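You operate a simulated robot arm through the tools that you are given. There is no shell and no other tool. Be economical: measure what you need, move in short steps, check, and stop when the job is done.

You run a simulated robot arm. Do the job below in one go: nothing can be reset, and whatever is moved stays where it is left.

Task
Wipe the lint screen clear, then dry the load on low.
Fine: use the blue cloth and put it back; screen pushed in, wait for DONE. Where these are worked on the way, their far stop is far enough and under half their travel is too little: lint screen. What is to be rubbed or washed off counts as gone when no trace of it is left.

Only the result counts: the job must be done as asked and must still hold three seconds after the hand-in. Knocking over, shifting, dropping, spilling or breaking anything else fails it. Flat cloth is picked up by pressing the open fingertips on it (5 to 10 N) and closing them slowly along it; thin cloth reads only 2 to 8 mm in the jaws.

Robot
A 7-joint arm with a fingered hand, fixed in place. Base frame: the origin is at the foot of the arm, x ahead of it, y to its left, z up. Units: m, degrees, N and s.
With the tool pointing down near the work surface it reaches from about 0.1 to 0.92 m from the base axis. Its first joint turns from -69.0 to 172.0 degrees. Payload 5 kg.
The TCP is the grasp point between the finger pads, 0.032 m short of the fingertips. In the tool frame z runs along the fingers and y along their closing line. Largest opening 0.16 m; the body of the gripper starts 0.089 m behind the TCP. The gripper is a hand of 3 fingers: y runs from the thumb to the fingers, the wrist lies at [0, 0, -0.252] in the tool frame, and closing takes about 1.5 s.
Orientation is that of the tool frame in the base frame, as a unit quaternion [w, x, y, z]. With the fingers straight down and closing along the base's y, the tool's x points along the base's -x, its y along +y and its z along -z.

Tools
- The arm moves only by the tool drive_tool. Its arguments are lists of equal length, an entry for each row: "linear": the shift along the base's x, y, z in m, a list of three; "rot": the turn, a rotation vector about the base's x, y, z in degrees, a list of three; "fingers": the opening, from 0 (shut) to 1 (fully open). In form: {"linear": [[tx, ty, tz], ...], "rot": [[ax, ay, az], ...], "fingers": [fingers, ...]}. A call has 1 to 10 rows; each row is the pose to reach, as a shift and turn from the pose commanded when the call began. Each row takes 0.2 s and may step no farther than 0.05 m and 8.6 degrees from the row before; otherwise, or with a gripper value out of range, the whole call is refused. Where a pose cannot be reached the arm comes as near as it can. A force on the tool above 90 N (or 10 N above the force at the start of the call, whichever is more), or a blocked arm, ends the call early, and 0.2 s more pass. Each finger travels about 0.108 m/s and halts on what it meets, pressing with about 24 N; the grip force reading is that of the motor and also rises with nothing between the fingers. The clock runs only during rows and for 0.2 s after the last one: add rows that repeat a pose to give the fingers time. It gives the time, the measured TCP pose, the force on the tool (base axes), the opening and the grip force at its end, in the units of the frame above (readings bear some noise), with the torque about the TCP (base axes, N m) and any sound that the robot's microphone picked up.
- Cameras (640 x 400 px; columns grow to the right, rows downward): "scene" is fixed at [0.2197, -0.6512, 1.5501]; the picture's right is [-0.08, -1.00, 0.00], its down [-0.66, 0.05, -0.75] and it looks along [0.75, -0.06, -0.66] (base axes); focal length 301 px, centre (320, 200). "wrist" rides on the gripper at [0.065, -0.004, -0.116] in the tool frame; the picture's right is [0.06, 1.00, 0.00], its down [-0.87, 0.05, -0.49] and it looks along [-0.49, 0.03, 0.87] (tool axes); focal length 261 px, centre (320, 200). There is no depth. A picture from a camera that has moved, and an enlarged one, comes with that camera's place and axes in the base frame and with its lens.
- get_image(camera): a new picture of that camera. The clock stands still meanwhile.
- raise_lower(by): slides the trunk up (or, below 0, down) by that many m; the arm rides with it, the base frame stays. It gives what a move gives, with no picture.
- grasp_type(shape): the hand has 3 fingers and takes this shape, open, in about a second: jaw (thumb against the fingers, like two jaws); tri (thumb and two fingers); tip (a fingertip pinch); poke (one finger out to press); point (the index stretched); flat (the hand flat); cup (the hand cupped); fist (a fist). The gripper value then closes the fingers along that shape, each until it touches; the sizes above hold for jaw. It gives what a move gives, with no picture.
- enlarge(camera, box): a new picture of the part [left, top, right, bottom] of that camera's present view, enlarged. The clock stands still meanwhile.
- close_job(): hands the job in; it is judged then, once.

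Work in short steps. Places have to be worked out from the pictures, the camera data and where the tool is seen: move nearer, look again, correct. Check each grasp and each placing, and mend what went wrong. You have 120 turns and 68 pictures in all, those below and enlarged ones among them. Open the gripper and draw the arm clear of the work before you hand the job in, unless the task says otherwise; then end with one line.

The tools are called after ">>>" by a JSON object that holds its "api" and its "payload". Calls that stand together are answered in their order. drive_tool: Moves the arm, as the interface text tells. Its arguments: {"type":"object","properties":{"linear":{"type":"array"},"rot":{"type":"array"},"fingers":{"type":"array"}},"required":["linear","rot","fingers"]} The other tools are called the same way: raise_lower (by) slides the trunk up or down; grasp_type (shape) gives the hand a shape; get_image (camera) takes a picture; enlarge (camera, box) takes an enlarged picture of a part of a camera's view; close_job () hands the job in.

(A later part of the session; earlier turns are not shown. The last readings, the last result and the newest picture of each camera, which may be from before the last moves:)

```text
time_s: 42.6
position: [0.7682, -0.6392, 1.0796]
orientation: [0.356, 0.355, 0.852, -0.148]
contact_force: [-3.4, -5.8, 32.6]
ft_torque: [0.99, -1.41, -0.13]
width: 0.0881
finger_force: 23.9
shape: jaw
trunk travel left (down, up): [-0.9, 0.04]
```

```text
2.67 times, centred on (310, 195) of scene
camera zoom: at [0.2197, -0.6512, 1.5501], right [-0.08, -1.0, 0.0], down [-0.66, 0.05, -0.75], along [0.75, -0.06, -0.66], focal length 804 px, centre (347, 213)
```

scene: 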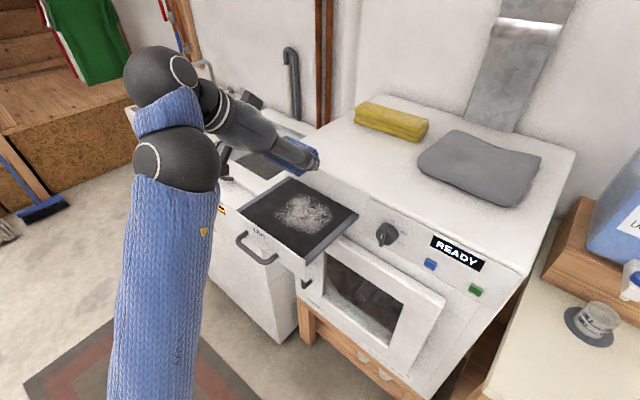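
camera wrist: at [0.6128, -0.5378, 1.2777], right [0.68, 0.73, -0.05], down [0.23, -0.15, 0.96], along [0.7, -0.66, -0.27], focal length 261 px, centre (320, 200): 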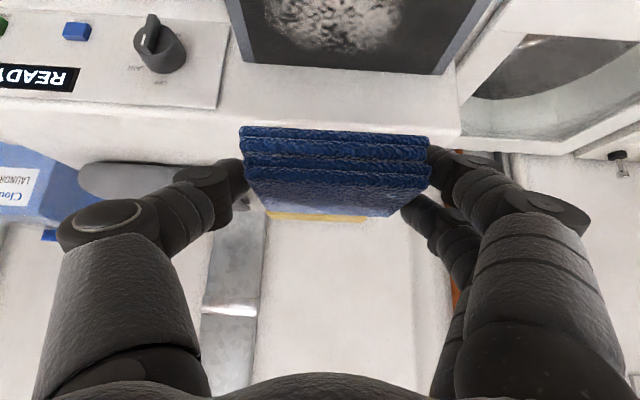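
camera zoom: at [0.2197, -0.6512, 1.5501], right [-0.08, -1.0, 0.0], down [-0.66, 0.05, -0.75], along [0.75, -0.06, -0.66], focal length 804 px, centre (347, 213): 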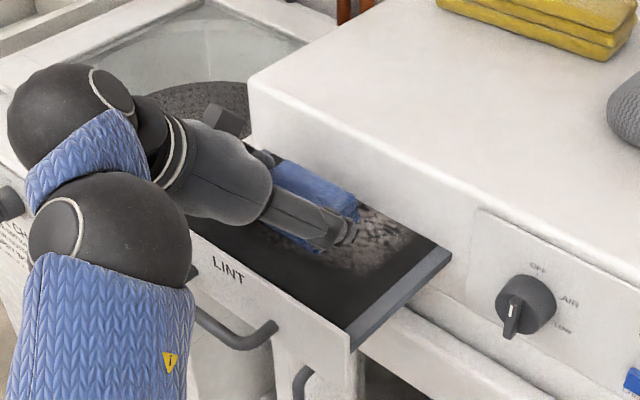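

The drawer was dragged in a few cm by forward strokes. I'll wipe with strokes toward the base (pulling it out to its stop) and lateral strokes only. First a pull stroke.

>>> {"api": "drive_tool", "payload": {"linear": [[-0.014, 0.014, 0], [-0.028, 0.028, 0], [-0.042, 0.042, 0], [-0.056, 0.056, 0], [-0.056, 0.056, 0.02], [-0.056, 0.056, 0.03]], "rot": [[0, 0, 0], [0, 0, 0], [0, 0, 0], [0, 0, 0], [0, 0, 0], [0, 0, 0]], "fingers": [0.1, 0.1, 0.1, 0.1, 0.1, 0.1]}}

>>> {"api": "enlarge", "payload": {"camera": "scene", "box": [220, 120, 400, 270]}}

```text
time_s: 44.0
position: [0.7125, -0.5855, 1.1061]
orientation: [0.353, 0.355, 0.853, -0.148]
contact_force: [-0.4, 0.2, -0.4]
ft_torque: [0.02, 0.0, -0.01]
width: 0.0909
finger_force: 24.1
shape: jaw
trunk travel left (down, up): [-0.9, 0.04]
```

```text
2.67 times, centred on (310, 195) of scene
camera zoom: at [0.2197, -0.6512, 1.5501], right [-0.08, -1.0, 0.0], down [-0.66, 0.05, -0.75], along [0.75, -0.06, -0.66], focal length 804 px, centre (347, 213)
```

zoom: 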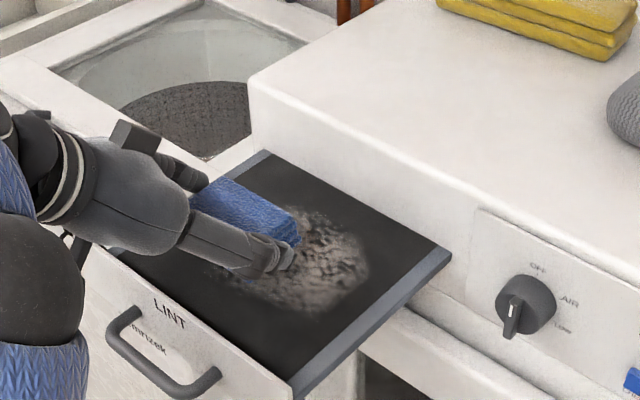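

The drawer is back at its stop. Now a true pull stroke on the left part: lift over to the rear, press, draw toward the base, then reposition lifted toward the centre.

>>> {"api": "drive_tool", "payload": {"linear": [[0.025, -0.025, 0], [0.05, -0.05, 0], [0.05, -0.05, -0.02], [0.05, -0.05, -0.03], [0.032, -0.032, -0.03], [0.014, -0.014, -0.03], [0, 0, -0.03], [0, 0, -0.005], [-0.014, -0.042, 0], [0.0035, -0.074, 0]], "rot": [[0, 0, 0], [0, 0, 0], [0, 0, 0], [0, 0, 0], [0, 0, 0], [0, 0, 0], [0, 0, 0], [0, 0, 0], [0, 0, 0], [0, 0, 0]], "fingers": [0.1, 0.1, 0.1, 0.1, 0.1, 0.1, 0.1, 0.1, 0.1, 0.1]}}

>>> {"api": "enlarge", "payload": {"camera": "scene", "box": [220, 120, 400, 270]}}

```text
time_s: 46.2
position: [0.7182, -0.6594, 1.1044]
orientation: [0.352, 0.355, 0.853, -0.149]
contact_force: [0.9, -0.8, -0.9]
ft_torque: [0.0, 0.04, -0.04]
width: 0.0906
finger_force: 24.2
shape: jaw
trunk travel left (down, up): [-0.9, 0.04]
```

```text
2.67 times, centred on (310, 195) of scene
camera zoom: at [0.2197, -0.6512, 1.5501], right [-0.08, -1.0, 0.0], down [-0.66, 0.05, -0.75], along [0.75, -0.06, -0.66], focal length 804 px, centre (347, 213)
```

zoom: 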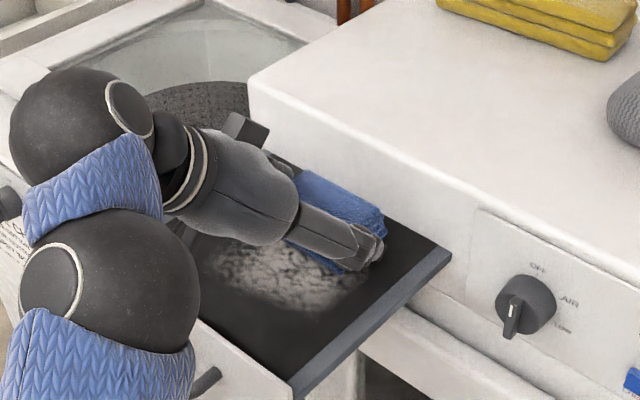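

I press and make a pull stroke plus lateral strokes near the front, then lift to inspect.

>>> {"api": "drive_tool", "payload": {"linear": [[0, 0, -0.02], [0, 0, -0.029], [-0.018, 0.018, -0.029], [-0.036, 0.036, -0.029], [-0.053, 0.053, -0.029], [-0.02, 0.086, -0.029], [-0.053, 0.053, -0.029], [-0.02, 0.086, -0.029], [-0.02, 0.086, 0], [-0.03, 0.096, 0.04]], "rot": [[0, 0, 0], [0, 0, 0], [0, 0, 0], [0, 0, 0], [0, 0, 0], [0, 0, 0], [0, 0, 0], [0, 0, 0], [0, 0, 0], [0, 0, 0]], "fingers": [0.1, 0.1, 0.1, 0.1, 0.1, 0.1, 0.1, 0.1, 0.1, 0.1]}}

>>> {"api": "enlarge", "payload": {"camera": "scene", "box": [220, 120, 400, 270]}}

```text
time_s: 48.4
position: [0.6851, -0.5632, 1.1443]
orientation: [0.354, 0.354, 0.853, -0.148]
contact_force: [-1.0, -0.1, -0.4]
ft_torque: [-0.03, 0.02, 0.01]
width: 0.0908
finger_force: 23.9
shape: jaw
trunk travel left (down, up): [-0.9, 0.04]
```

```text
2.67 times, centred on (310, 195) of scene
camera zoom: at [0.2197, -0.6512, 1.5501], right [-0.08, -1.0, 0.0], down [-0.66, 0.05, -0.75], along [0.75, -0.06, -0.66], focal length 804 px, centre (347, 213)
```

zoom: 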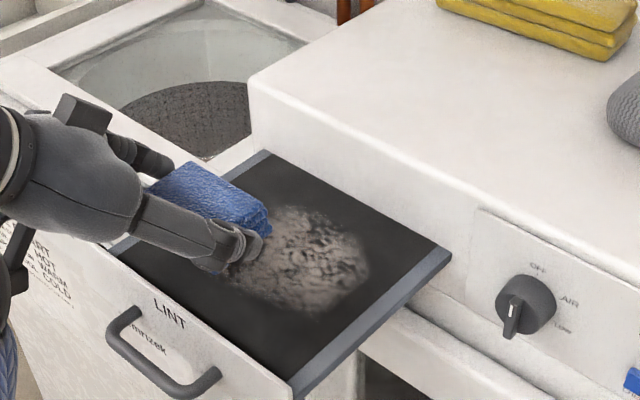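

The lint is fading but still there; more rubbing is needed. I use lateral strokes over the rear half with a firmer press.

>>> {"api": "drive_tool", "payload": {"linear": [[0.033, -0.033, 0], [0.065, -0.065, -0.02], [0.065, -0.065, -0.06], [0.065, -0.065, -0.07], [0.03, -0.1, -0.07], [0.065, -0.065, -0.07], [0.03, -0.1, -0.07], [0.065, -0.065, -0.07], [0.03, -0.1, -0.07], [0.065, -0.065, -0.07]], "rot": [[0, 0, 0], [0, 0, 0], [0, 0, 0], [0, 0, 0], [0, 0, 0], [0, 0, 0], [0, 0, 0], [0, 0, 0], [0, 0, 0], [0, 0, 0]], "fingers": [0.1, 0.1, 0.1, 0.1, 0.1, 0.1, 0.1, 0.1, 0.1, 0.1]}}

>>> {"api": "drive_tool", "payload": {"linear": [[-0.035, -0.035, 0], [-0.05, -0.02, 0], [-0.015, 0.015, 0], [-0.05, -0.02, 0], [-0.015, 0.015, 0], [-0.05, -0.02, 0], [-0.065, -0.005, 0], [-0.03, 0.03, 0], [-0.03, 0.03, 0.03], [-0.06, 0.06, 0.07]], "rot": [[0, 0, 0], [0, 0, 0], [0, 0, 0], [0, 0, 0], [0, 0, 0], [0, 0, 0], [0, 0, 0], [0, 0, 0], [0, 0, 0], [0, 0, 0]], "fingers": [0.1, 0.1, 0.1, 0.1, 0.1, 0.1, 0.1, 0.1, 0.1, 0.1]}}

>>> {"api": "enlarge", "payload": {"camera": "scene", "box": [220, 120, 400, 270]}}

```text
time_s: 50.6
position: [0.7485, -0.6313, 1.08]
orientation: [0.356, 0.357, 0.851, -0.149]
contact_force: [-7.4, -9.4, 40.5]
ft_torque: [1.15, -1.68, -0.2]
width: 0.0877
finger_force: 24.1
shape: jaw
trunk travel left (down, up): [-0.9, 0.04]
```

```text
refused: row 10 steps farther than a row can; nothing moved
```

```text
2.67 times, centred on (310, 195) of scene
camera zoom: at [0.2197, -0.6512, 1.5501], right [-0.08, -1.0, 0.0], down [-0.66, 0.05, -0.75], along [0.75, -0.06, -0.66], focal length 804 px, centre (347, 213)
```

zoom: 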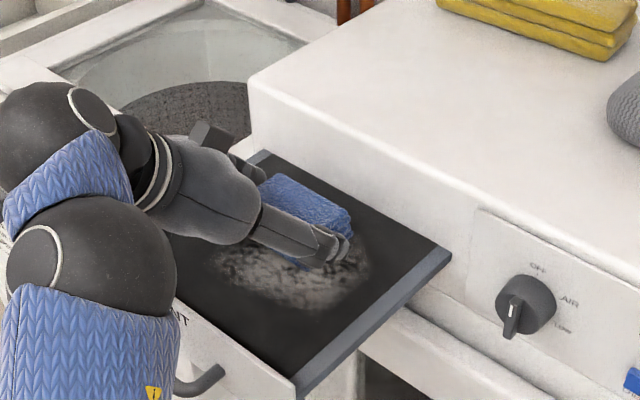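

Continuing with diagonal/lateral strokes over the front half.

>>> {"api": "drive_tool", "payload": {"linear": [[-0.035, -0.035, 0], [-0.05, -0.02, 0], [-0.015, 0.015, 0], [-0.05, -0.02, 0], [-0.015, 0.015, 0], [-0.05, -0.02, 0], [-0.065, -0.005, 0], [-0.03, 0.03, 0], [-0.065, -0.005, 0], [-0.03, 0.03, 0]], "rot": [[0, 0, 0], [0, 0, 0], [0, 0, 0], [0, 0, 0], [0, 0, 0], [0, 0, 0], [0, 0, 0], [0, 0, 0], [0, 0, 0], [0, 0, 0]], "fingers": [0.1, 0.1, 0.1, 0.1, 0.1, 0.1, 0.1, 0.1, 0.1, 0.1]}}

>>> {"api": "drive_tool", "payload": {"linear": [[-0.035, -0.035, 0], [0, 0, 0], [-0.035, -0.035, 0], [0, 0, 0], [-0.012, 0.012, 0], [-0.045, -0.02, 0], [-0.012, 0.012, 0], [-0.012, 0.012, 0.03], [-0.03, 0.04, 0.06], [-0.04, 0.06, 0.08]], "rot": [[0, 0, 0], [0, 0, 0], [0, 0, 0], [0, 0, 0], [0, 0, 0], [0, 0, 0], [0, 0, 0], [0, 0, 0], [0, 0, 0], [0, 0, 0]], "fingers": [0.1, 0.1, 0.1, 0.1, 0.1, 0.1, 0.1, 0.1, 0.1, 0.1]}}

>>> {"api": "enlarge", "payload": {"camera": "scene", "box": [220, 120, 400, 270]}}

```text
time_s: 52.8
position: [0.7188, -0.5998, 1.08]
orientation: [0.355, 0.357, 0.851, -0.149]
contact_force: [-3.8, -11.1, 32.0]
ft_torque: [0.77, -1.47, -0.39]
width: 0.0879
finger_force: 24.0
shape: jaw
trunk travel left (down, up): [-0.9, 0.04]
```

```text
time_s: 55.0
position: [0.6835, -0.5366, 1.1564]
orientation: [0.353, 0.354, 0.853, -0.148]
contact_force: [0.1, -0.2, -1.2]
ft_torque: [0.04, 0.05, -0.04]
width: 0.0905
finger_force: 23.7
shape: jaw
trunk travel left (down, up): [-0.9, 0.04]
```

```text
2.67 times, centred on (310, 195) of scene
camera zoom: at [0.2197, -0.6512, 1.5501], right [-0.08, -1.0, 0.0], down [-0.66, 0.05, -0.75], along [0.75, -0.06, -0.66], focal length 804 px, centre (347, 213)
```

zoom: 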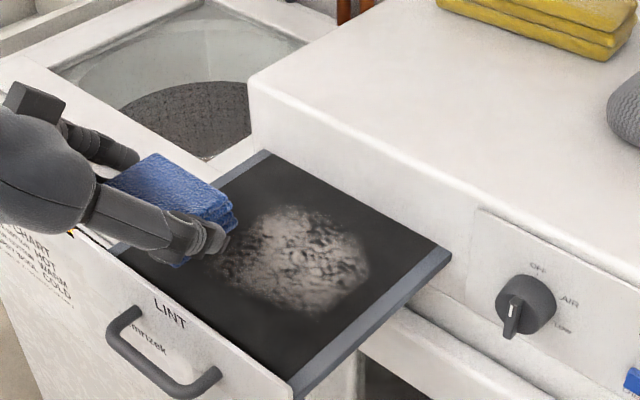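

The patch kept its size and only dimmed. Perhaps the fingertips bear on the screen instead of the cloth; I check how the cloth sits in the jaws.

>>> {"api": "get_image", "payload": {"camera": "wrist"}}

>>> {"api": "enlarge", "payload": {"camera": "scene", "box": [230, 150, 340, 230]}}

```text
25 pictures are left
camera wrist: at [0.5921, -0.4485, 1.1926], right [0.68, 0.73, -0.05], down [0.23, -0.15, 0.96], along [0.7, -0.66, -0.27], focal length 261 px, centre (320, 200)
```

wrist: 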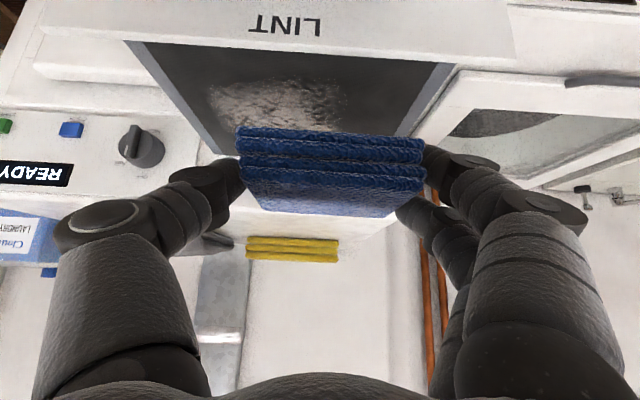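

```text
5.00 times, centred on (285, 190) of scene
camera zoom: at [0.2197, -0.6512, 1.5501], right [-0.08, -1.0, 0.0], down [-0.66, 0.05, -0.75], along [0.75, -0.06, -0.66], focal length 1507 px, centre (495, 250)
```

zoom: 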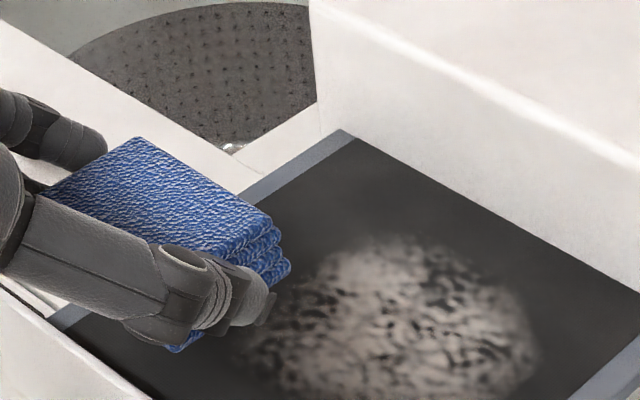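

To be sure the cloth itself bears, I pitch the tool 12° steeper so the cloth's far edge is lowest, then come down at the rear of the patch.

>>> {"api": "drive_tool", "payload": {"linear": [[0.018, -0.039, 0], [0.037, -0.078, 0], [0.055, -0.117, 0], [0.055, -0.117, -0.03], [0.055, -0.117, -0.055], [0.055, -0.117, -0.06], [0.055, -0.117, -0.064]], "rot": [[4, 4, 0], [8.5, 8.5, 0], [8.5, 8.5, 0], [8.5, 8.5, 0], [8.5, 8.5, 0], [8.5, 8.5, 0], [8.5, 8.5, 0]], "fingers": [0.1, 0.1, 0.1, 0.1, 0.1, 0.1, 0.1]}}

```text
time_s: 56.6
position: [0.7374, -0.6548, 1.0914]
orientation: [0.263, 0.367, 0.886, -0.11]
contact_force: [-0.5, -0.2, -0.7]
ft_torque: [0.02, -0.03, -0.01]
width: 0.0903
finger_force: 23.9
shape: jaw
trunk travel left (down, up): [-0.9, 0.04]
```

>>> {"api": "drive_tool", "payload": {"linear": [[0, 0, -0.003], [0, 0, -0.006], [0, 0, -0.009]], "rot": [[0, 0, 0], [0, 0, 0], [0, 0, 0]], "fingers": [0.1, 0.1, 0.1]}}

```text
time_s: 57.4
position: [0.7375, -0.6539, 1.0844]
orientation: [0.263, 0.369, 0.885, -0.111]
contact_force: [0.4, -1.2, 0.1]
ft_torque: [-0.07, 0.03, -0.02]
width: 0.0904
finger_force: 23.9
shape: jaw
trunk travel left (down, up): [-0.9, 0.04]
```

No contact where a cloth edge should touch, so the fingertips sit lower than the cloth. I'll return the cloth to its place and regrip with the tips higher, leaving its underside proud.

>>> {"api": "drive_tool", "payload": {"linear": [[0, 0, 0.04], [0, 0, 0.08], [0, 0, 0.12], [0, 0, 0.155], [0.03, -0.022, 0.155], [0.06, -0.044, 0.155], [0.09, -0.066, 0.155], [0.125, -0.089, 0.155]], "rot": [[-4, -4, 0], [-8.5, -8.5, 0], [-8.5, -8.5, 0], [-8.5, -8.5, 0], [-8.5, -8.5, 0], [-8.5, -8.5, 0], [-8.5, -8.5, 0], [-8.5, -8.5, 0]], "fingers": [0.1, 0.1, 0.1, 0.1, 0.1, 0.1, 0.1, 0.1]}}

>>> {"api": "drive_tool", "payload": {"linear": [[0, 0, -0.04], [0, 0, -0.07], [0, 0, -0.08], [0, 0, -0.085]], "rot": [[0, 0, 0], [0, 0, 0], [0, 0, 0], [0, 0, 0]], "fingers": [0.1, 0.1, 0.1, 0.1]}}

```text
time_s: 59.2
position: [0.8637, -0.7449, 1.2373]
orientation: [0.352, 0.355, 0.853, -0.148]
contact_force: [0.2, 0.2, -1.1]
ft_torque: [0.01, -0.01, -0.02]
width: 0.0905
finger_force: 24.2
shape: jaw
trunk travel left (down, up): [-0.9, 0.04]
```

```text
time_s: 60.2
position: [0.8624, -0.7433, 1.1599]
orientation: [0.356, 0.356, 0.851, -0.149]
contact_force: [3.8, -1.3, 17.5]
ft_torque: [0.61, -1.02, -0.2]
width: 0.0901
finger_force: 24.3
shape: jaw
trunk travel left (down, up): [-0.9, 0.04]
```

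Contact came at 1.160, about 5 mm above bare-tip contact, so cloth is a bit proud already. I release, raise ~1 cm and regrip so clearly more cloth protrudes.

>>> {"api": "drive_tool", "payload": {"linear": [[0, 0, 0.004], [0, 0, 0.004], [0, 0, 0.008], [0, 0, 0.013], [0, 0, 0.013], [0, 0, 0.013], [0, 0, 0.013], [0, 0, 0.013], [0, 0, 0.013], [0, 0, 0.013]], "rot": [[0, 0, 0], [0, 0, 0], [0, 0, 0], [0, 0, 0], [0, 0, 0], [0, 0, 0], [0, 0, 0], [0, 0, 0], [0, 0, 0], [0, 0, 0]], "fingers": [0.4, 0.7, 0.75, 0.75, 0.6, 0.5, 0.4, 0.3, 0.2, 0.1]}}

>>> {"api": "drive_tool", "payload": {"linear": [[0, 0, 0.01], [0, 0, 0.03], [0, 0, 0.05]], "rot": [[0, 0, 0], [0, 0, 0], [0, 0, 0]], "fingers": [0.1, 0.1, 0.1]}}

>>> {"api": "get_image", "payload": {"camera": "scene"}}

```text
time_s: 62.4
position: [0.862, -0.7441, 1.1674]
orientation: [0.354, 0.354, 0.853, -0.147]
contact_force: [-1.2, 0.3, -0.2]
ft_torque: [0.01, 0.02, 0.0]
width: 0.0842
finger_force: 23.6
shape: jaw
trunk travel left (down, up): [-0.9, 0.04]
```

```text
time_s: 63.2
position: [0.8622, -0.7442, 1.2158]
orientation: [0.353, 0.356, 0.852, -0.149]
contact_force: [0.4, 0.7, -0.2]
ft_torque: [0.0, -0.02, 0.01]
width: 0.0843
finger_force: 24.0
shape: jaw
trunk travel left (down, up): [-0.9, 0.04]
```

```text
23 pictures are left
```

scene: 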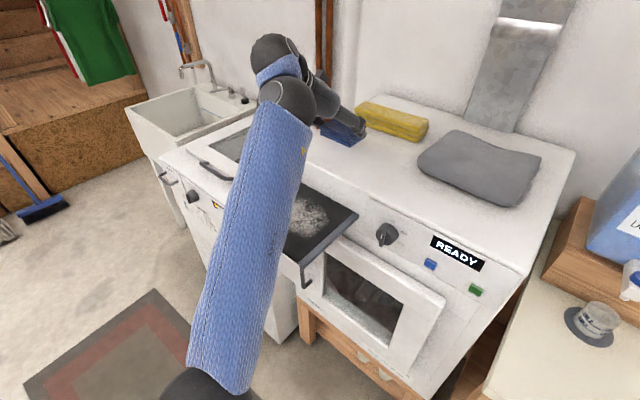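

Held. I carry it back over the patch and lower to just above expected contact (~1.09).

>>> {"api": "drive_tool", "payload": {"linear": [[-0.033, 0.025, 0], [-0.067, 0.05, 0], [-0.1, 0.076, 0], [-0.134, 0.101, 0], [-0.134, 0.101, -0.045], [-0.134, 0.101, -0.09], [-0.134, 0.101, -0.115], [-0.134, 0.101, -0.122], [-0.134, 0.101, -0.127]], "rot": [[0, 0, 0], [0, 0, 0], [0, 0, 0], [0, 0, 0], [0, 0, 0], [0, 0, 0], [0, 0, 0], [0, 0, 0], [0, 0, 0]], "fingers": [0.1, 0.1, 0.1, 0.1, 0.1, 0.1, 0.1, 0.1, 0.1]}}

```text
time_s: 65.2
position: [0.7274, -0.6428, 1.0898]
orientation: [0.353, 0.355, 0.853, -0.148]
contact_force: [0.3, 0.5, -0.8]
ft_torque: [-0.01, 0.0, -0.02]
width: 0.0841
finger_force: 23.5
shape: jaw
trunk travel left (down, up): [-0.9, 0.04]
```

Slowly down to contact.

>>> {"api": "drive_tool", "payload": {"linear": [[0, 0, -0.002], [0, 0, -0.004], [0, 0, -0.006]], "rot": [[0, 0, 0], [0, 0, 0], [0, 0, 0]], "fingers": [0.1, 0.1, 0.1]}}

>>> {"api": "enlarge", "payload": {"camera": "scene", "box": [220, 120, 400, 270]}}

```text
time_s: 66.0
position: [0.7278, -0.6423, 1.0869]
orientation: [0.356, 0.355, 0.852, -0.148]
contact_force: [1.1, -1.3, 20.6]
ft_torque: [-0.26, -0.15, 0.1]
width: 0.0842
finger_force: 23.9
shape: jaw
trunk travel left (down, up): [-0.9, 0.04]
```

```text
2.67 times, centred on (310, 195) of scene
camera zoom: at [0.2197, -0.6512, 1.5501], right [-0.08, -1.0, 0.0], down [-0.66, 0.05, -0.75], along [0.75, -0.06, -0.66], focal length 804 px, centre (347, 213)
```

zoom: 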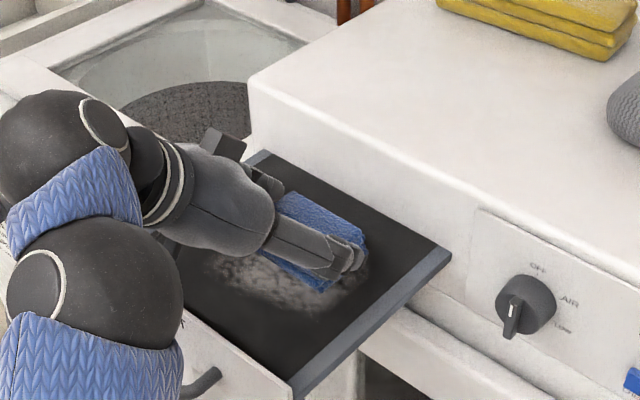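

Cloth is now clearly the contact (20 N at 1.087). I rub in a zigzag working toward the base.

>>> {"api": "drive_tool", "payload": {"linear": [[-0.021, -0.021, 0], [0.014, 0.014, 0], [-0.0035, 0.032, 0], [-0.039, -0.0035, 0], [-0.057, 0.014, 0], [-0.021, 0.0495, 0], [-0.039, 0.067, 0], [-0.074, 0.032, 0], [-0.085, 0.042, 0], [-0.0495, 0.077, 0]], "rot": [[0, 0, 0], [0, 0, 0], [0, 0, 0], [0, 0, 0], [0, 0, 0], [0, 0, 0], [0, 0, 0], [0, 0, 0], [0, 0, 0], [0, 0, 0]], "fingers": [0.1, 0.1, 0.1, 0.1, 0.1, 0.1, 0.1, 0.1, 0.1, 0.1]}}

>>> {"api": "enlarge", "payload": {"camera": "scene", "box": [220, 120, 400, 270]}}

```text
refused: row 4 steps farther than a row can; nothing moved
```

```text
2.67 times, centred on (310, 195) of scene
camera zoom: at [0.2197, -0.6512, 1.5501], right [-0.08, -1.0, 0.0], down [-0.66, 0.05, -0.75], along [0.75, -0.06, -0.66], focal length 804 px, centre (347, 213)
```

zoom: 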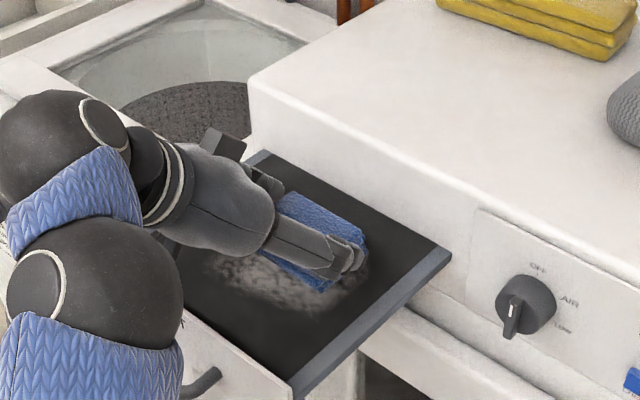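

Same strokes, slightly shorter.

>>> {"api": "drive_tool", "payload": {"linear": [[-0.021, -0.021, 0], [0.013, 0.013, 0], [-0.004, 0.03, 0], [-0.038, -0.004, 0], [-0.055, 0.013, 0], [-0.021, 0.047, 0], [-0.038, 0.064, 0], [-0.072, 0.03, 0], [-0.083, 0.041, 0], [-0.049, 0.075, 0]], "rot": [[0, 0, 0], [0, 0, 0], [0, 0, 0], [0, 0, 0], [0, 0, 0], [0, 0, 0], [0, 0, 0], [0, 0, 0], [0, 0, 0], [0, 0, 0]], "fingers": [0.1, 0.1, 0.1, 0.1, 0.1, 0.1, 0.1, 0.1, 0.1, 0.1]}}

>>> {"api": "enlarge", "payload": {"camera": "scene", "box": [220, 120, 400, 270]}}

```text
time_s: 68.2
position: [0.6774, -0.5676, 1.086]
orientation: [0.354, 0.356, 0.852, -0.149]
contact_force: [-4.8, -6.6, 17.2]
ft_torque: [-0.22, -0.15, -0.11]
width: 0.0838
finger_force: 23.9
shape: jaw
trunk travel left (down, up): [-0.9, 0.04]
```

```text
2.67 times, centred on (310, 195) of scene
camera zoom: at [0.2197, -0.6512, 1.5501], right [-0.08, -1.0, 0.0], down [-0.66, 0.05, -0.75], along [0.75, -0.06, -0.66], focal length 804 px, centre (347, 213)
```

zoom: 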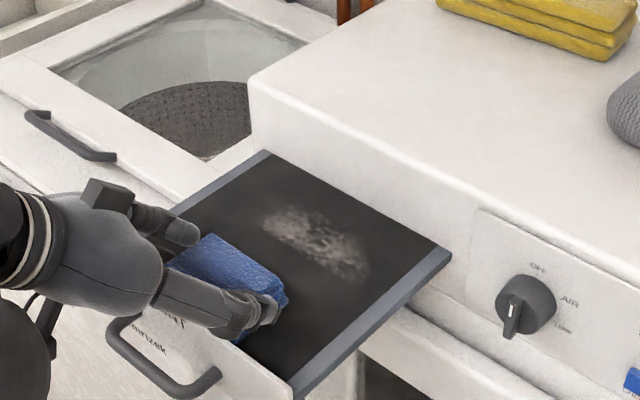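

Cleaning works now; only a band at a≈0.98–1.03 remains since the near side of the cloth bears. I lift, tilt 8° steeper so the far side bears, and move to the rear.

>>> {"api": "drive_tool", "payload": {"linear": [[0, 0, 0.03], [0.02, -0.029, 0.03], [0.041, -0.058, 0.03], [0.062, -0.087, 0.03], [0.062, -0.087, 0.015], [0.062, -0.087, 0.009], [0.062, -0.087, 0.005]], "rot": [[0, 0, 0], [2.8, 2.8, 0], [5.6, 5.6, 0], [5.6, 5.6, 0], [5.6, 5.6, 0], [5.6, 5.6, 0], [5.6, 5.6, 0]], "fingers": [0.1, 0.1, 0.1, 0.1, 0.1, 0.1, 0.1]}}

```text
time_s: 69.8
position: [0.7411, -0.654, 1.0902]
orientation: [0.296, 0.364, 0.874, -0.124]
contact_force: [-2.3, 2.1, 12.1]
ft_torque: [0.08, -0.64, 0.13]
width: 0.0841
finger_force: 23.8
shape: jaw
trunk travel left (down, up): [-0.9, 0.04]
```

Contact 12 N. I press 2 mm more and rub laterally across the rear band, creeping toward the base.

>>> {"api": "drive_tool", "payload": {"linear": [[-0.02, -0.02, -0.002], [0.01, 0.01, -0.002], [0.03, 0.03, -0.002], [-0.004, -0.004, -0.002], [-0.0285, -0.0115, -0.002], [0.0015, 0.0185, -0.002], [0.0215, 0.0385, -0.002], [-0.012, 0.012, -0.002], [-0.034, -0.003, -0.002], [-0.004, 0.03, -0.002]], "rot": [[0, 0, 0], [0, 0, 0], [0, 0, 0], [0, 0, 0], [0, 0, 0], [0, 0, 0], [0, 0, 0], [0, 0, 0], [0, 0, 0], [0, 0, 0]], "fingers": [0.1, 0.1, 0.1, 0.1, 0.1, 0.1, 0.1, 0.1, 0.1, 0.1]}}

>>> {"api": "drive_tool", "payload": {"linear": [[-0.02, 0.02, 0], [-0.04, 0.04, 0], [-0.04, 0.04, 0.04], [-0.04, 0.06, 0.07]], "rot": [[0, 0, 0], [0, 0, 0], [0, 0, 0], [0, 0, 0]], "fingers": [0.1, 0.1, 0.1, 0.1]}}

>>> {"api": "enlarge", "payload": {"camera": "scene", "box": [220, 120, 400, 270]}}

```text
time_s: 72.0
position: [0.7359, -0.6249, 1.0887]
orientation: [0.295, 0.365, 0.874, -0.124]
contact_force: [-2.9, -5.9, 16.0]
ft_torque: [-0.07, -0.67, -0.32]
width: 0.0843
finger_force: 23.8
shape: jaw
trunk travel left (down, up): [-0.9, 0.04]
```

```text
time_s: 73.0
position: [0.6963, -0.5627, 1.1573]
orientation: [0.294, 0.364, 0.875, -0.124]
contact_force: [-0.7, 0.8, -0.3]
ft_torque: [-0.03, -0.02, 0.0]
width: 0.0845
finger_force: 24.1
shape: jaw
trunk travel left (down, up): [-0.9, 0.04]
```

```text
2.67 times, centred on (310, 195) of scene
camera zoom: at [0.2197, -0.6512, 1.5501], right [-0.08, -1.0, 0.0], down [-0.66, 0.05, -0.75], along [0.75, -0.06, -0.66], focal length 804 px, centre (347, 213)
```

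zoom: 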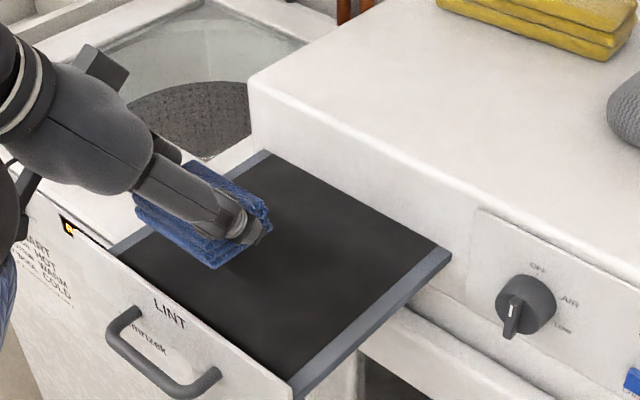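

Screen looks clean. I bring the cloth back to its spot with the original pitch.

>>> {"api": "drive_tool", "payload": {"linear": [[0, 0, 0.045], [0, 0, 0.083], [0.028, -0.03, 0.083], [0.056, -0.06, 0.083], [0.083, -0.09, 0.083], [0.11, -0.12, 0.083], [0.138, -0.15, 0.083], [0.1657, -0.1813, 0.083]], "rot": [[-2.8, -2.8, 0], [-5.6, -5.6, 0], [-5.6, -5.6, 0], [-5.6, -5.6, 0], [-5.6, -5.6, 0], [-5.6, -5.6, 0], [-5.6, -5.6, 0], [-5.6, -5.6, 0]], "fingers": [0.1, 0.1, 0.1, 0.1, 0.1, 0.1, 0.1, 0.1]}}

>>> {"api": "enlarge", "payload": {"camera": "scene", "box": [220, 80, 460, 270]}}

```text
time_s: 74.8
position: [0.8611, -0.7478, 1.2371]
orientation: [0.353, 0.355, 0.853, -0.148]
contact_force: [0.2, 0.4, -1.7]
ft_torque: [-0.02, -0.01, 0.01]
width: 0.0843
finger_force: 24.1
shape: jaw
trunk travel left (down, up): [-0.9, 0.04]
```

```text
2.11 times, centred on (340, 175) of scene
camera zoom: at [0.2197, -0.6512, 1.5501], right [-0.08, -1.0, 0.0], down [-0.66, 0.05, -0.75], along [0.75, -0.06, -0.66], focal length 635 px, centre (278, 253)
```

zoom: 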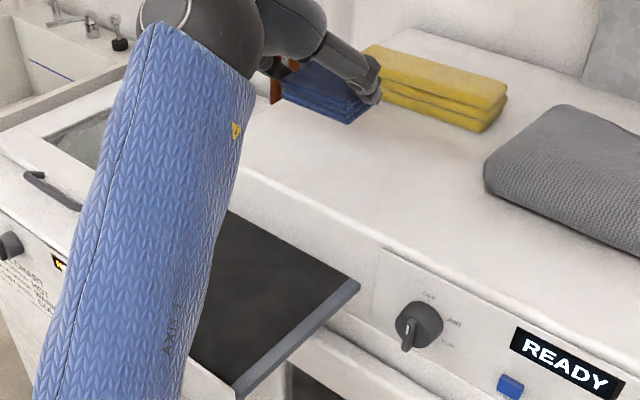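

I lower the cloth onto the dryer top.

>>> {"api": "drive_tool", "payload": {"linear": [[0.001, 0.003, -0.04], [0.001, 0.003, -0.06], [0.001, 0.003, -0.066], [0.001, 0.003, -0.07]], "rot": [[0, 0, 0], [0, 0, 0], [0, 0, 0], [0, 0, 0]], "fingers": [0.1, 0.1, 0.1, 0.1]}}

```text
time_s: 75.8
position: [0.8643, -0.7446, 1.1681]
orientation: [0.354, 0.355, 0.853, -0.148]
contact_force: [-0.1, 0.7, 0.0]
ft_torque: [0.01, -0.01, -0.03]
width: 0.0845
finger_force: 23.5
shape: jaw
trunk travel left (down, up): [-0.9, 0.04]
```

A hair lower, then open gently and rise.

>>> {"api": "drive_tool", "payload": {"linear": [[0, 0, -0.002], [0, 0, -0.003], [0, 0, -0.003], [0, 0, -0.003], [0, 0, -0.003], [0, 0, -0.003], [0, 0, 0.03], [0, 0, 0.07], [0, 0, 0.1]], "rot": [[0, 0, 0], [0, 0, 0], [0, 0, 0], [0, 0, 0], [0, 0, 0], [0, 0, 0], [0, 0, 0], [0, 0, 0], [0, 0, 0]], "fingers": [0.1, 0.1, 0.6, 0.8, 1, 1, 1, 1, 1]}}

>>> {"api": "get_image", "payload": {"camera": "wrist"}}

```text
time_s: 77.8
position: [0.8648, -0.7414, 1.2695]
orientation: [0.354, 0.355, 0.853, -0.149]
contact_force: [-0.8, 0.2, 0.0]
ft_torque: [-0.01, -0.01, -0.01]
width: 0.1598
finger_force: 0.1
shape: jaw
trunk travel left (down, up): [-0.9, 0.04]
```

```text
17 pictures are left
camera wrist: at [0.7725, -0.6546, 1.3054], right [0.68, 0.73, -0.05], down [0.23, -0.15, 0.96], along [0.7, -0.66, -0.27], focal length 261 px, centre (320, 200)
```

wrist: 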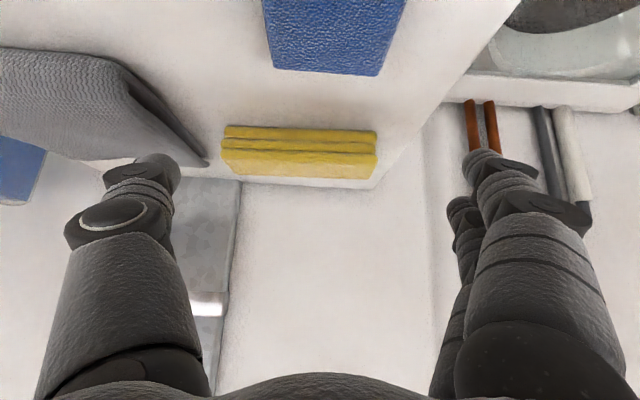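

Cloth is back where it was. Next I go in front of the drawer panel (closed fingers) at z≈1.25, to push it in by its face above the handle.

>>> {"api": "drive_tool", "payload": {"linear": [[-0.034, 0.031, 0], [-0.068, 0.061, 0], [-0.102, 0.092, 0], [-0.136, 0.122, 0], [-0.17, 0.153, 0], [-0.204, 0.183, 0], [-0.238, 0.214, 0]], "rot": [[0, 0, 0], [0, 0, 0], [0, 0, 0], [0, 0, 0], [0, 0, 0], [0, 0, 0], [0, 0, 0]], "fingers": [1, 0.8, 0.6, 0.4, 0.2, 0, 0]}}

>>> {"api": "get_image", "payload": {"camera": "wrist"}}

```text
time_s: 79.4
position: [0.6197, -0.5325, 1.2633]
orientation: [0.355, 0.354, 0.853, -0.145]
contact_force: [-1.4, 0.1, 0.6]
ft_torque: [-0.01, -0.02, 0.02]
width: 0.0
finger_force: 23.6
shape: jaw
out of reach, approached as far as the arm can: row 7
trunk travel left (down, up): [-0.9, 0.04]
```

```text
16 pictures are left
camera wrist: at [0.5286, -0.4442, 1.2989], right [0.68, 0.74, -0.04], down [0.22, -0.15, 0.96], along [0.7, -0.66, -0.27], focal length 261 px, centre (320, 200)
```

wrist: 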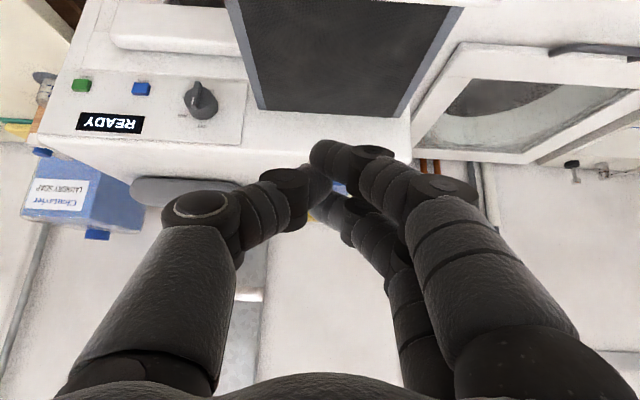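

Positioned in front of the panel (tips ~0.02 m clear). I lower so the tips face the panel just above the handle.

>>> {"api": "drive_tool", "payload": {"linear": [[0, 0, -0.04], [0, 0, -0.08], [0, 0, -0.12], [0, 0, -0.16], [0, 0, -0.18]], "rot": [[0, 0, 0], [0, 0, 0], [0, 0, 0], [0, 0, 0], [0, 0, 0]], "fingers": [0, 0, 0, 0, 0]}}

>>> {"api": "get_image", "payload": {"camera": "wrist"}}

```text
time_s: 80.6
position: [0.6242, -0.5289, 1.085]
orientation: [0.355, 0.354, 0.852, -0.148]
contact_force: [-2.0, 2.3, 4.2]
ft_torque: [-0.1, -0.09, -0.03]
width: 0.0
finger_force: 23.9
shape: jaw
trunk travel left (down, up): [-0.9, 0.04]
```

```text
15 pictures are left
camera wrist: at [0.5331, -0.4401, 1.1202], right [0.68, 0.73, -0.05], down [0.22, -0.15, 0.96], along [0.7, -0.66, -0.27], focal length 261 px, centre (320, 200)
```

wrist: 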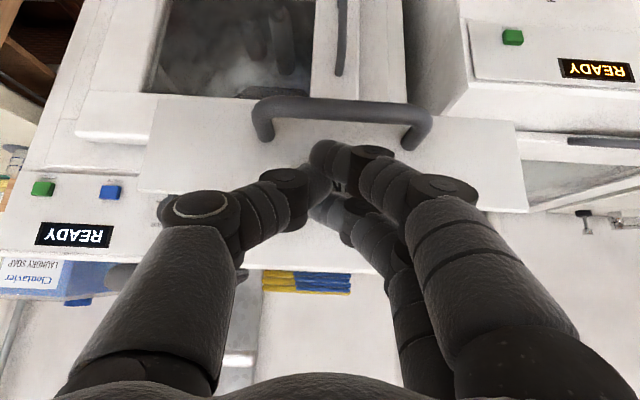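

Tips are on the panel face by the LINT label, just above the handle. I push along +a.

>>> {"api": "drive_tool", "payload": {"linear": [[0.014, -0.014, 0], [0.028, -0.028, 0], [0.042, -0.042, 0], [0.056, -0.056, 0], [0.07, -0.07, 0]], "rot": [[0, 0, 0], [0, 0, 0], [0, 0, 0], [0, 0, 0], [0, 0, 0]], "fingers": [0, 0, 0, 0, 0]}}

>>> {"api": "get_image", "payload": {"camera": "scene"}}

```text
time_s: 81.8
position: [0.693, -0.601, 1.0838]
orientation: [0.354, 0.355, 0.852, -0.148]
contact_force: [-2.0, 2.8, 6.2]
ft_torque: [-0.14, -0.11, 0.06]
width: 0.0
finger_force: 23.9
shape: jaw
trunk travel left (down, up): [-0.9, 0.04]
```

```text
14 pictures are left
```

scene: 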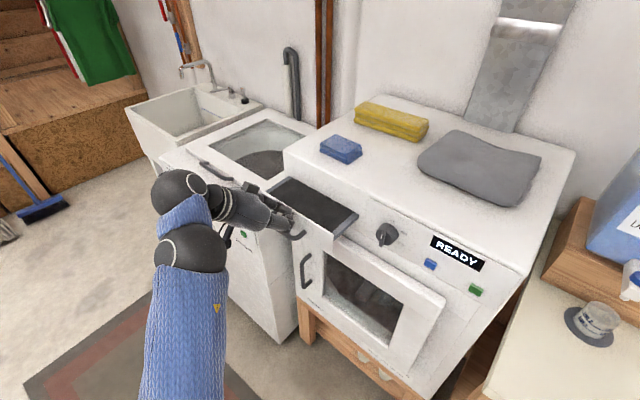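

Drawer is sliding in and the screen is clean. I push the rest of the way until it stops.

>>> {"api": "drive_tool", "payload": {"linear": [[0.016, -0.016, 0], [0.032, -0.032, 0], [0.048, -0.048, 0], [0.064, -0.064, 0], [0.075, -0.075, 0], [0.085, -0.085, 0], [0.092, -0.092, 0], [0.098, -0.098, 0], [0.103, -0.103, 0]], "rot": [[0, 0, 0], [0, 0, 0], [0, 0, 0], [0, 0, 0], [0, 0, 0], [0, 0, 0], [0, 0, 0], [0, 0, 0], [0, 0, 0]], "fingers": [0, 0, 0, 0, 0, 0, 0, 0, 0]}}

>>> {"api": "enlarge", "payload": {"camera": "scene", "box": [240, 120, 480, 300]}}

```text
time_s: 83.5
position: [0.7813, -0.6824, 1.0861]
orientation: [0.352, 0.352, 0.854, -0.15]
contact_force: [-52.8, 47.7, 22.3]
ft_torque: [-0.05, 0.29, -0.52]
width: 0.0
finger_force: 24.2
shape: jaw
trunk travel left (down, up): [-0.9, 0.04]
stopped in row 8: the force on the tool passed its limit at 105 N (the readings are from after the stop); the commanded pose is now the measured one
```

```text
2.22 times, centred on (360, 210) of scene
camera zoom: at [0.2197, -0.6512, 1.5501], right [-0.08, -1.0, 0.0], down [-0.66, 0.05, -0.75], along [0.75, -0.06, -0.66], focal length 670 px, centre (231, 178)
```

zoom: 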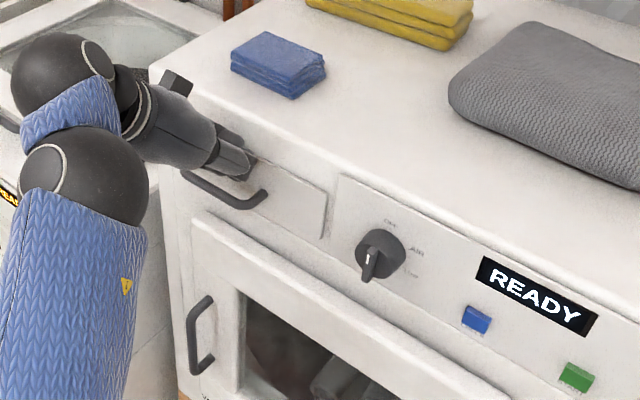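

The screen is pushed in to its stop. I retreat, shift toward the knob's column and raise, to then lower the trunk for a level approach.

>>> {"api": "drive_tool", "payload": {"linear": [[-0.03, 0.03, 0], [-0.06, 0.06, 0.01], [-0.09, 0.09, 0.025], [-0.12, 0.06, 0.045], [-0.15, 0.03, 0.065], [-0.18, 0, 0.085], [-0.2, -0.02, 0.125], [-0.2, -0.02, 0.165], [-0.2, -0.02, 0.2]], "rot": [[0, 0, 0], [0, 0, 0], [0, 0, 0], [0, 0, 0], [0, 0, 0], [0, 0, 0], [0, 0, 0], [0, 0, 0], [0, 0, 0]], "fingers": [0, 0, 0, 0, 0, 0, 0.2, 0.4, 0.4]}}

>>> {"api": "raise_lower", "payload": {"by": -0.27}}

```text
time_s: 85.5
position: [0.5864, -0.7109, 1.2784]
orientation: [0.349, 0.353, 0.855, -0.149]
contact_force: [-0.4, -0.5, 1.0]
ft_torque: [0.02, 0.01, -0.01]
width: 0.0633
finger_force: 0.0
shape: jaw
trunk travel left (down, up): [-0.9, 0.04]
```

```text
time_s: 88.2
position: [0.5857, -0.7108, 1.0087]
orientation: [0.349, 0.354, 0.855, -0.149]
contact_force: [0.6, 0.0, -0.3]
ft_torque: [0.02, 0.0, 0.02]
width: 0.0636
finger_force: 0.0
shape: jaw
trunk travel left (down, up): [-0.63, 0.31]
```

Now I level the tool (pitch up 45°) in front of the knob.

>>> {"api": "drive_tool", "payload": {"linear": [[0, 0, 0.007], [0, 0, 0.014], [0, 0, 0.021], [0, 0, 0.028], [0, 0, 0.035], [0, 0, 0.042]], "rot": [[-5.4, -5.4, 0], [-10.8, -10.8, 0], [-16.2, -16.2, 0], [-21.6, -21.6, 0], [-27, -27, 0], [-32, -32, 0]], "fingers": [0.4, 0.4, 0.4, 0.4, 0.4, 0.4]}}

>>> {"api": "get_image", "payload": {"camera": "wrist"}}

```text
time_s: 89.7
position: [0.6029, -0.6918, 1.0405]
orientation: [0.642, 0.227, 0.677, -0.28]
contact_force: [-7.9, -10.2, 7.0]
ft_torque: [0.57, 0.41, 1.13]
width: 0.0642
finger_force: 0.0
shape: jaw
out of reach, approached as far as the arm can: row 4, 5
trunk travel left (down, up): [-0.63, 0.31]
```

```text
12 pictures are left
camera wrist: at [0.5109, -0.622, 0.9791], right [0.66, 0.74, -0.15], down [-0.27, 0.41, 0.87], along [0.7, -0.53, 0.47], focal length 261 px, centre (320, 200)
```

wrist: 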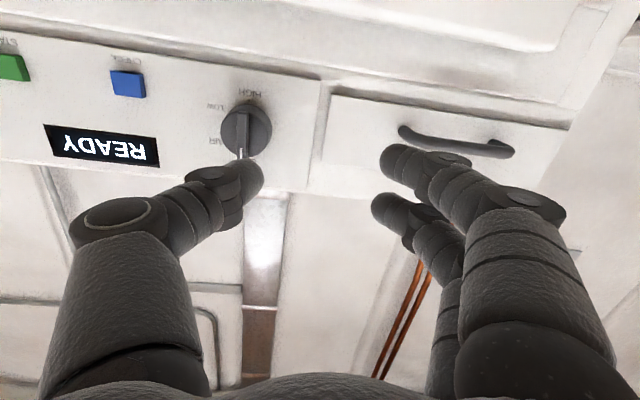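

Knob view: mark at OFF (top), AIR ~60°, LOW ~120° clockwise, HIGH at bottom. The knob axis is near l≈−0.128, z≈1.047. I align the tool with it, still in front.

>>> {"api": "drive_tool", "payload": {"linear": [[-0.018, -0.028, 0.003], [-0.035, -0.057, 0.0065], [-0.035, -0.057, 0.0065]], "rot": [[1.4, -2.1, -1.5], [2.9, -4.3, -3], [2.9, -4.3, -3]], "fingers": [0.45, 0.5, 0.5]}}

>>> {"api": "get_image", "payload": {"camera": "wrist"}}

```text
time_s: 90.5
position: [0.5516, -0.7714, 1.0562]
orientation: [0.661, 0.315, 0.628, -0.264]
contact_force: [-0.5, -0.1, -1.5]
ft_torque: [0.02, 0.01, 0.02]
width: 0.0791
finger_force: 0.1
shape: jaw
trunk travel left (down, up): [-0.63, 0.31]
```

```text
11 pictures are left
camera wrist: at [0.4769, -0.6834, 0.9906], right [0.75, 0.66, 0.02], down [-0.35, 0.36, 0.86], along [0.57, -0.65, 0.5], focal length 261 px, centre (320, 200)
```

wrist: 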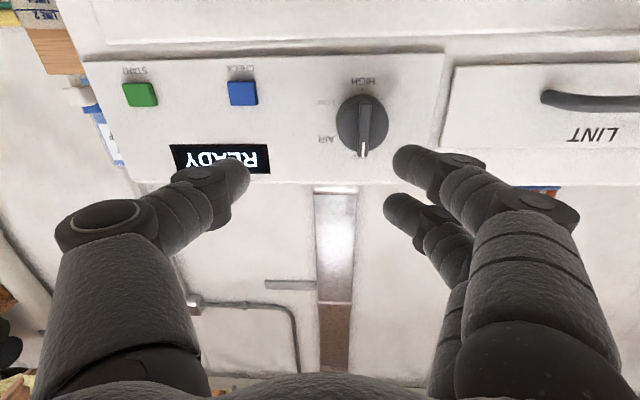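

Clear view: knob radius ≈0.022, centre l≈−0.126, z≈1.044; START at l≈−0.32, z≈1.02. I correct the alignment and advance over the knob with the jaws open.

>>> {"api": "drive_tool", "payload": {"linear": [[0.01, 0.01, -0.006], [0.021, 0.021, -0.012], [0.021, 0.021, -0.012], [0.043, -0.001, -0.012], [0.065, -0.023, -0.012], [0.081, -0.039, -0.012]], "rot": [[-1.4, 2, 1.6], [-2.8, 4, 3.3], [-2.8, 4, 3.3], [-2.8, 4, 3.3], [-2.8, 4, 3.3], [-2.8, 4, 3.3]], "fingers": [0.5, 0.5, 0.5, 0.5, 0.5, 0.5]}}

>>> {"api": "get_image", "payload": {"camera": "wrist"}}

```text
time_s: 91.8
position: [0.6319, -0.8074, 1.046]
orientation: [0.654, 0.271, 0.653, -0.27]
contact_force: [0.3, -0.3, 0.3]
ft_torque: [-0.02, -0.03, -0.03]
width: 0.0794
finger_force: 0.1
shape: jaw
trunk travel left (down, up): [-0.63, 0.31]
```

```text
10 pictures are left
camera wrist: at [0.5488, -0.729, 0.9804], right [0.71, 0.7, -0.06], down [-0.31, 0.39, 0.87], along [0.64, -0.59, 0.49], focal length 261 px, centre (320, 200)
```

wrist: 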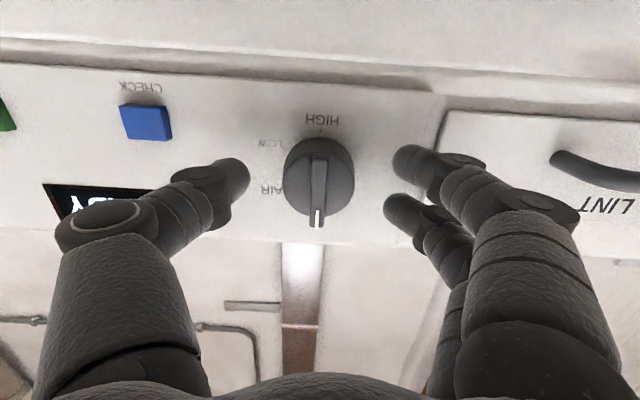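

Centred on the knob. I close on it.

>>> {"api": "drive_tool", "payload": {"linear": [[0.005, -0.005, 0], [0.005, -0.005, 0], [0.005, -0.005, 0], [0.005, -0.005, 0], [0.005, -0.005, 0]], "rot": [[0, 0, 0], [0, 0, 0], [0, 0, 0], [0, 0, 0], [0, 0, 0]], "fingers": [0.5, 0.3, 0.15, 0, 0]}}

```text
time_s: 93.0
position: [0.6373, -0.8123, 1.0463]
orientation: [0.654, 0.27, 0.653, -0.27]
contact_force: [-0.6, -3.8, 0.2]
ft_torque: [0.05, -0.05, -0.08]
width: 0.033
finger_force: 23.9
shape: jaw
trunk travel left (down, up): [-0.63, 0.31]
```

Gripped at 0.033 m. I turn clockwise (about +a) by 84° in 8.4° steps.

>>> {"api": "drive_tool", "payload": {"linear": [[0, 0, 0], [0, 0, 0], [0, 0, 0], [0, 0, 0], [0, 0, 0], [0, 0, 0], [0, 0, 0], [0, 0, 0], [0, 0, 0], [0, 0, 0]], "rot": [[5.94, -5.94, 0], [11.9, -11.9, 0], [17.8, -17.8, 0], [23.8, -23.8, 0], [29.7, -29.7, 0], [35.6, -35.6, 0], [41.6, -41.6, 0], [47.5, -47.5, 0], [53.5, -53.5, 0], [59.4, -59.4, 0]], "fingers": [0, 0, 0, 0, 0, 0, 0, 0, 0, 0]}}

>>> {"api": "get_image", "payload": {"camera": "wrist"}}

```text
time_s: 95.2
position: [0.6382, -0.8109, 1.045]
orientation: [0.666, 0.639, 0.303, 0.237]
contact_force: [9.1, -0.8, 10.5]
ft_torque: [-0.33, -0.28, 0.16]
width: 0.0315
finger_force: 24.6
shape: jaw
trunk travel left (down, up): [-0.63, 0.31]
```

```text
9 pictures are left
camera wrist: at [0.6032, -0.6839, 1.0359], right [0.12, 0.12, 0.99], down [-0.96, -0.26, 0.14], along [0.27, -0.96, 0.08], focal length 261 px, centre (320, 200)
```

wrist: 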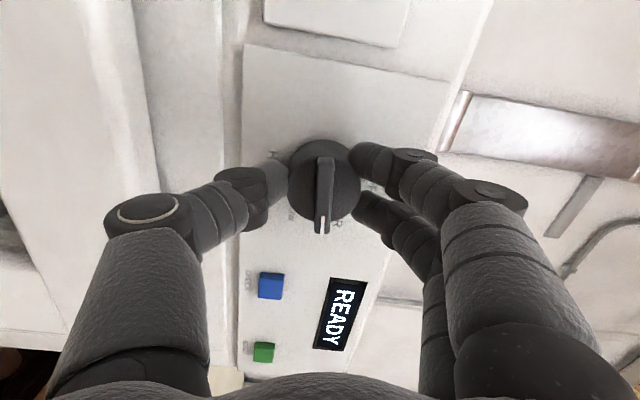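

The knob followed to ~84°. I turn 36° more toward LOW.

>>> {"api": "drive_tool", "payload": {"linear": [[0, 0, 0], [0, 0, 0], [0, 0, 0], [0, 0, 0], [0, 0, 0], [0, 0, 0]], "rot": [[5.1, -5.1, 0], [10.2, -10.2, 0], [15.3, -15.3, 0], [20.4, -20.4, 0], [25.5, -25.5, 0], [25.5, -25.5, 0]], "fingers": [0, 0, 0, 0, 0, 0]}}

>>> {"api": "get_image", "payload": {"camera": "wrist"}}

```text
time_s: 96.7
position: [0.6383, -0.8105, 1.0464]
orientation: [0.561, 0.7, 0.091, 0.432]
contact_force: [16.1, 2.0, 22.2]
ft_torque: [-0.5, -0.42, 0.21]
width: 0.0314
finger_force: 24.0
shape: jaw
trunk travel left (down, up): [-0.63, 0.31]
```

```text
8 pictures are left
camera wrist: at [0.5991, -0.6873, 1.0764], right [-0.32, -0.32, 0.89], down [-0.9, -0.2, -0.39], along [0.31, -0.93, -0.22], focal length 261 px, centre (320, 200)
```

wrist: 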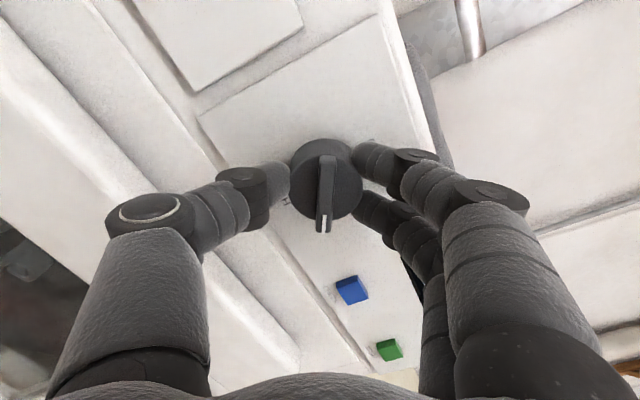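

Turned ~120°. I release and back off, then check from the scene camera.

>>> {"api": "drive_tool", "payload": {"linear": [[0, 0, 0], [0, 0, 0], [0, 0, 0], [-0.02, 0.02, 0], [-0.045, 0.045, 0], [-0.07, 0.07, 0]], "rot": [[0, 0, 0], [0, 0, 0], [0, 0, 0], [0, 0, 0], [0, 0, 0], [0, 0, 0]], "fingers": [0.3, 0.5, 0.5, 0.5, 0.5, 0.5]}}

>>> {"api": "get_image", "payload": {"camera": "wrist"}}

```text
time_s: 98.0
position: [0.566, -0.7425, 1.0456]
orientation: [0.562, 0.701, 0.09, 0.43]
contact_force: [0.1, 0.7, 0.0]
ft_torque: [0.02, 0.0, -0.04]
width: 0.0794
finger_force: 0.0
shape: jaw
trunk travel left (down, up): [-0.63, 0.31]
```

```text
7 pictures are left
camera wrist: at [0.527, -0.6193, 1.0759], right [-0.32, -0.32, 0.89], down [-0.9, -0.2, -0.39], along [0.3, -0.93, -0.22], focal length 261 px, centre (320, 200)
```

wrist: 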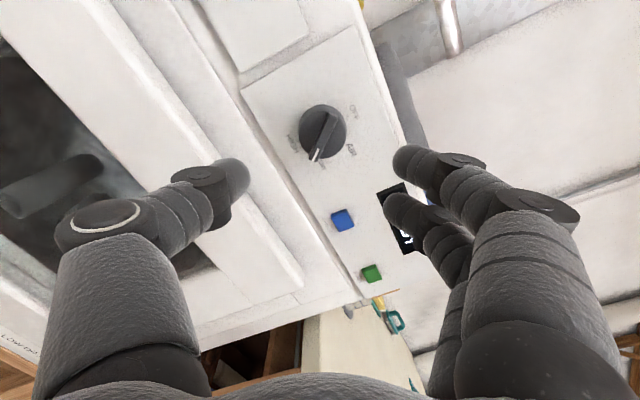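

I zoom on the knob to verify the pointer against LOW.

>>> {"api": "enlarge", "payload": {"camera": "wrist", "box": [270, 80, 390, 180]}}

```text
4.00 times, centred on (330, 130) of wrist
camera zoom: at [0.527, -0.6193, 1.0759], right [-0.32, -0.32, 0.89], down [-0.9, -0.2, -0.39], along [0.3, -0.93, -0.22], focal length 1043 px, centre (280, 480)
```

zoom: 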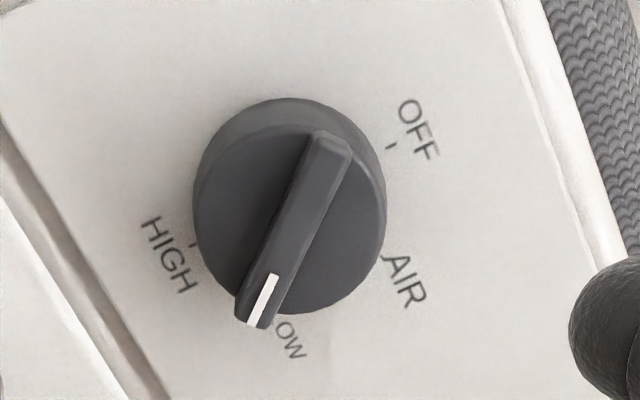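

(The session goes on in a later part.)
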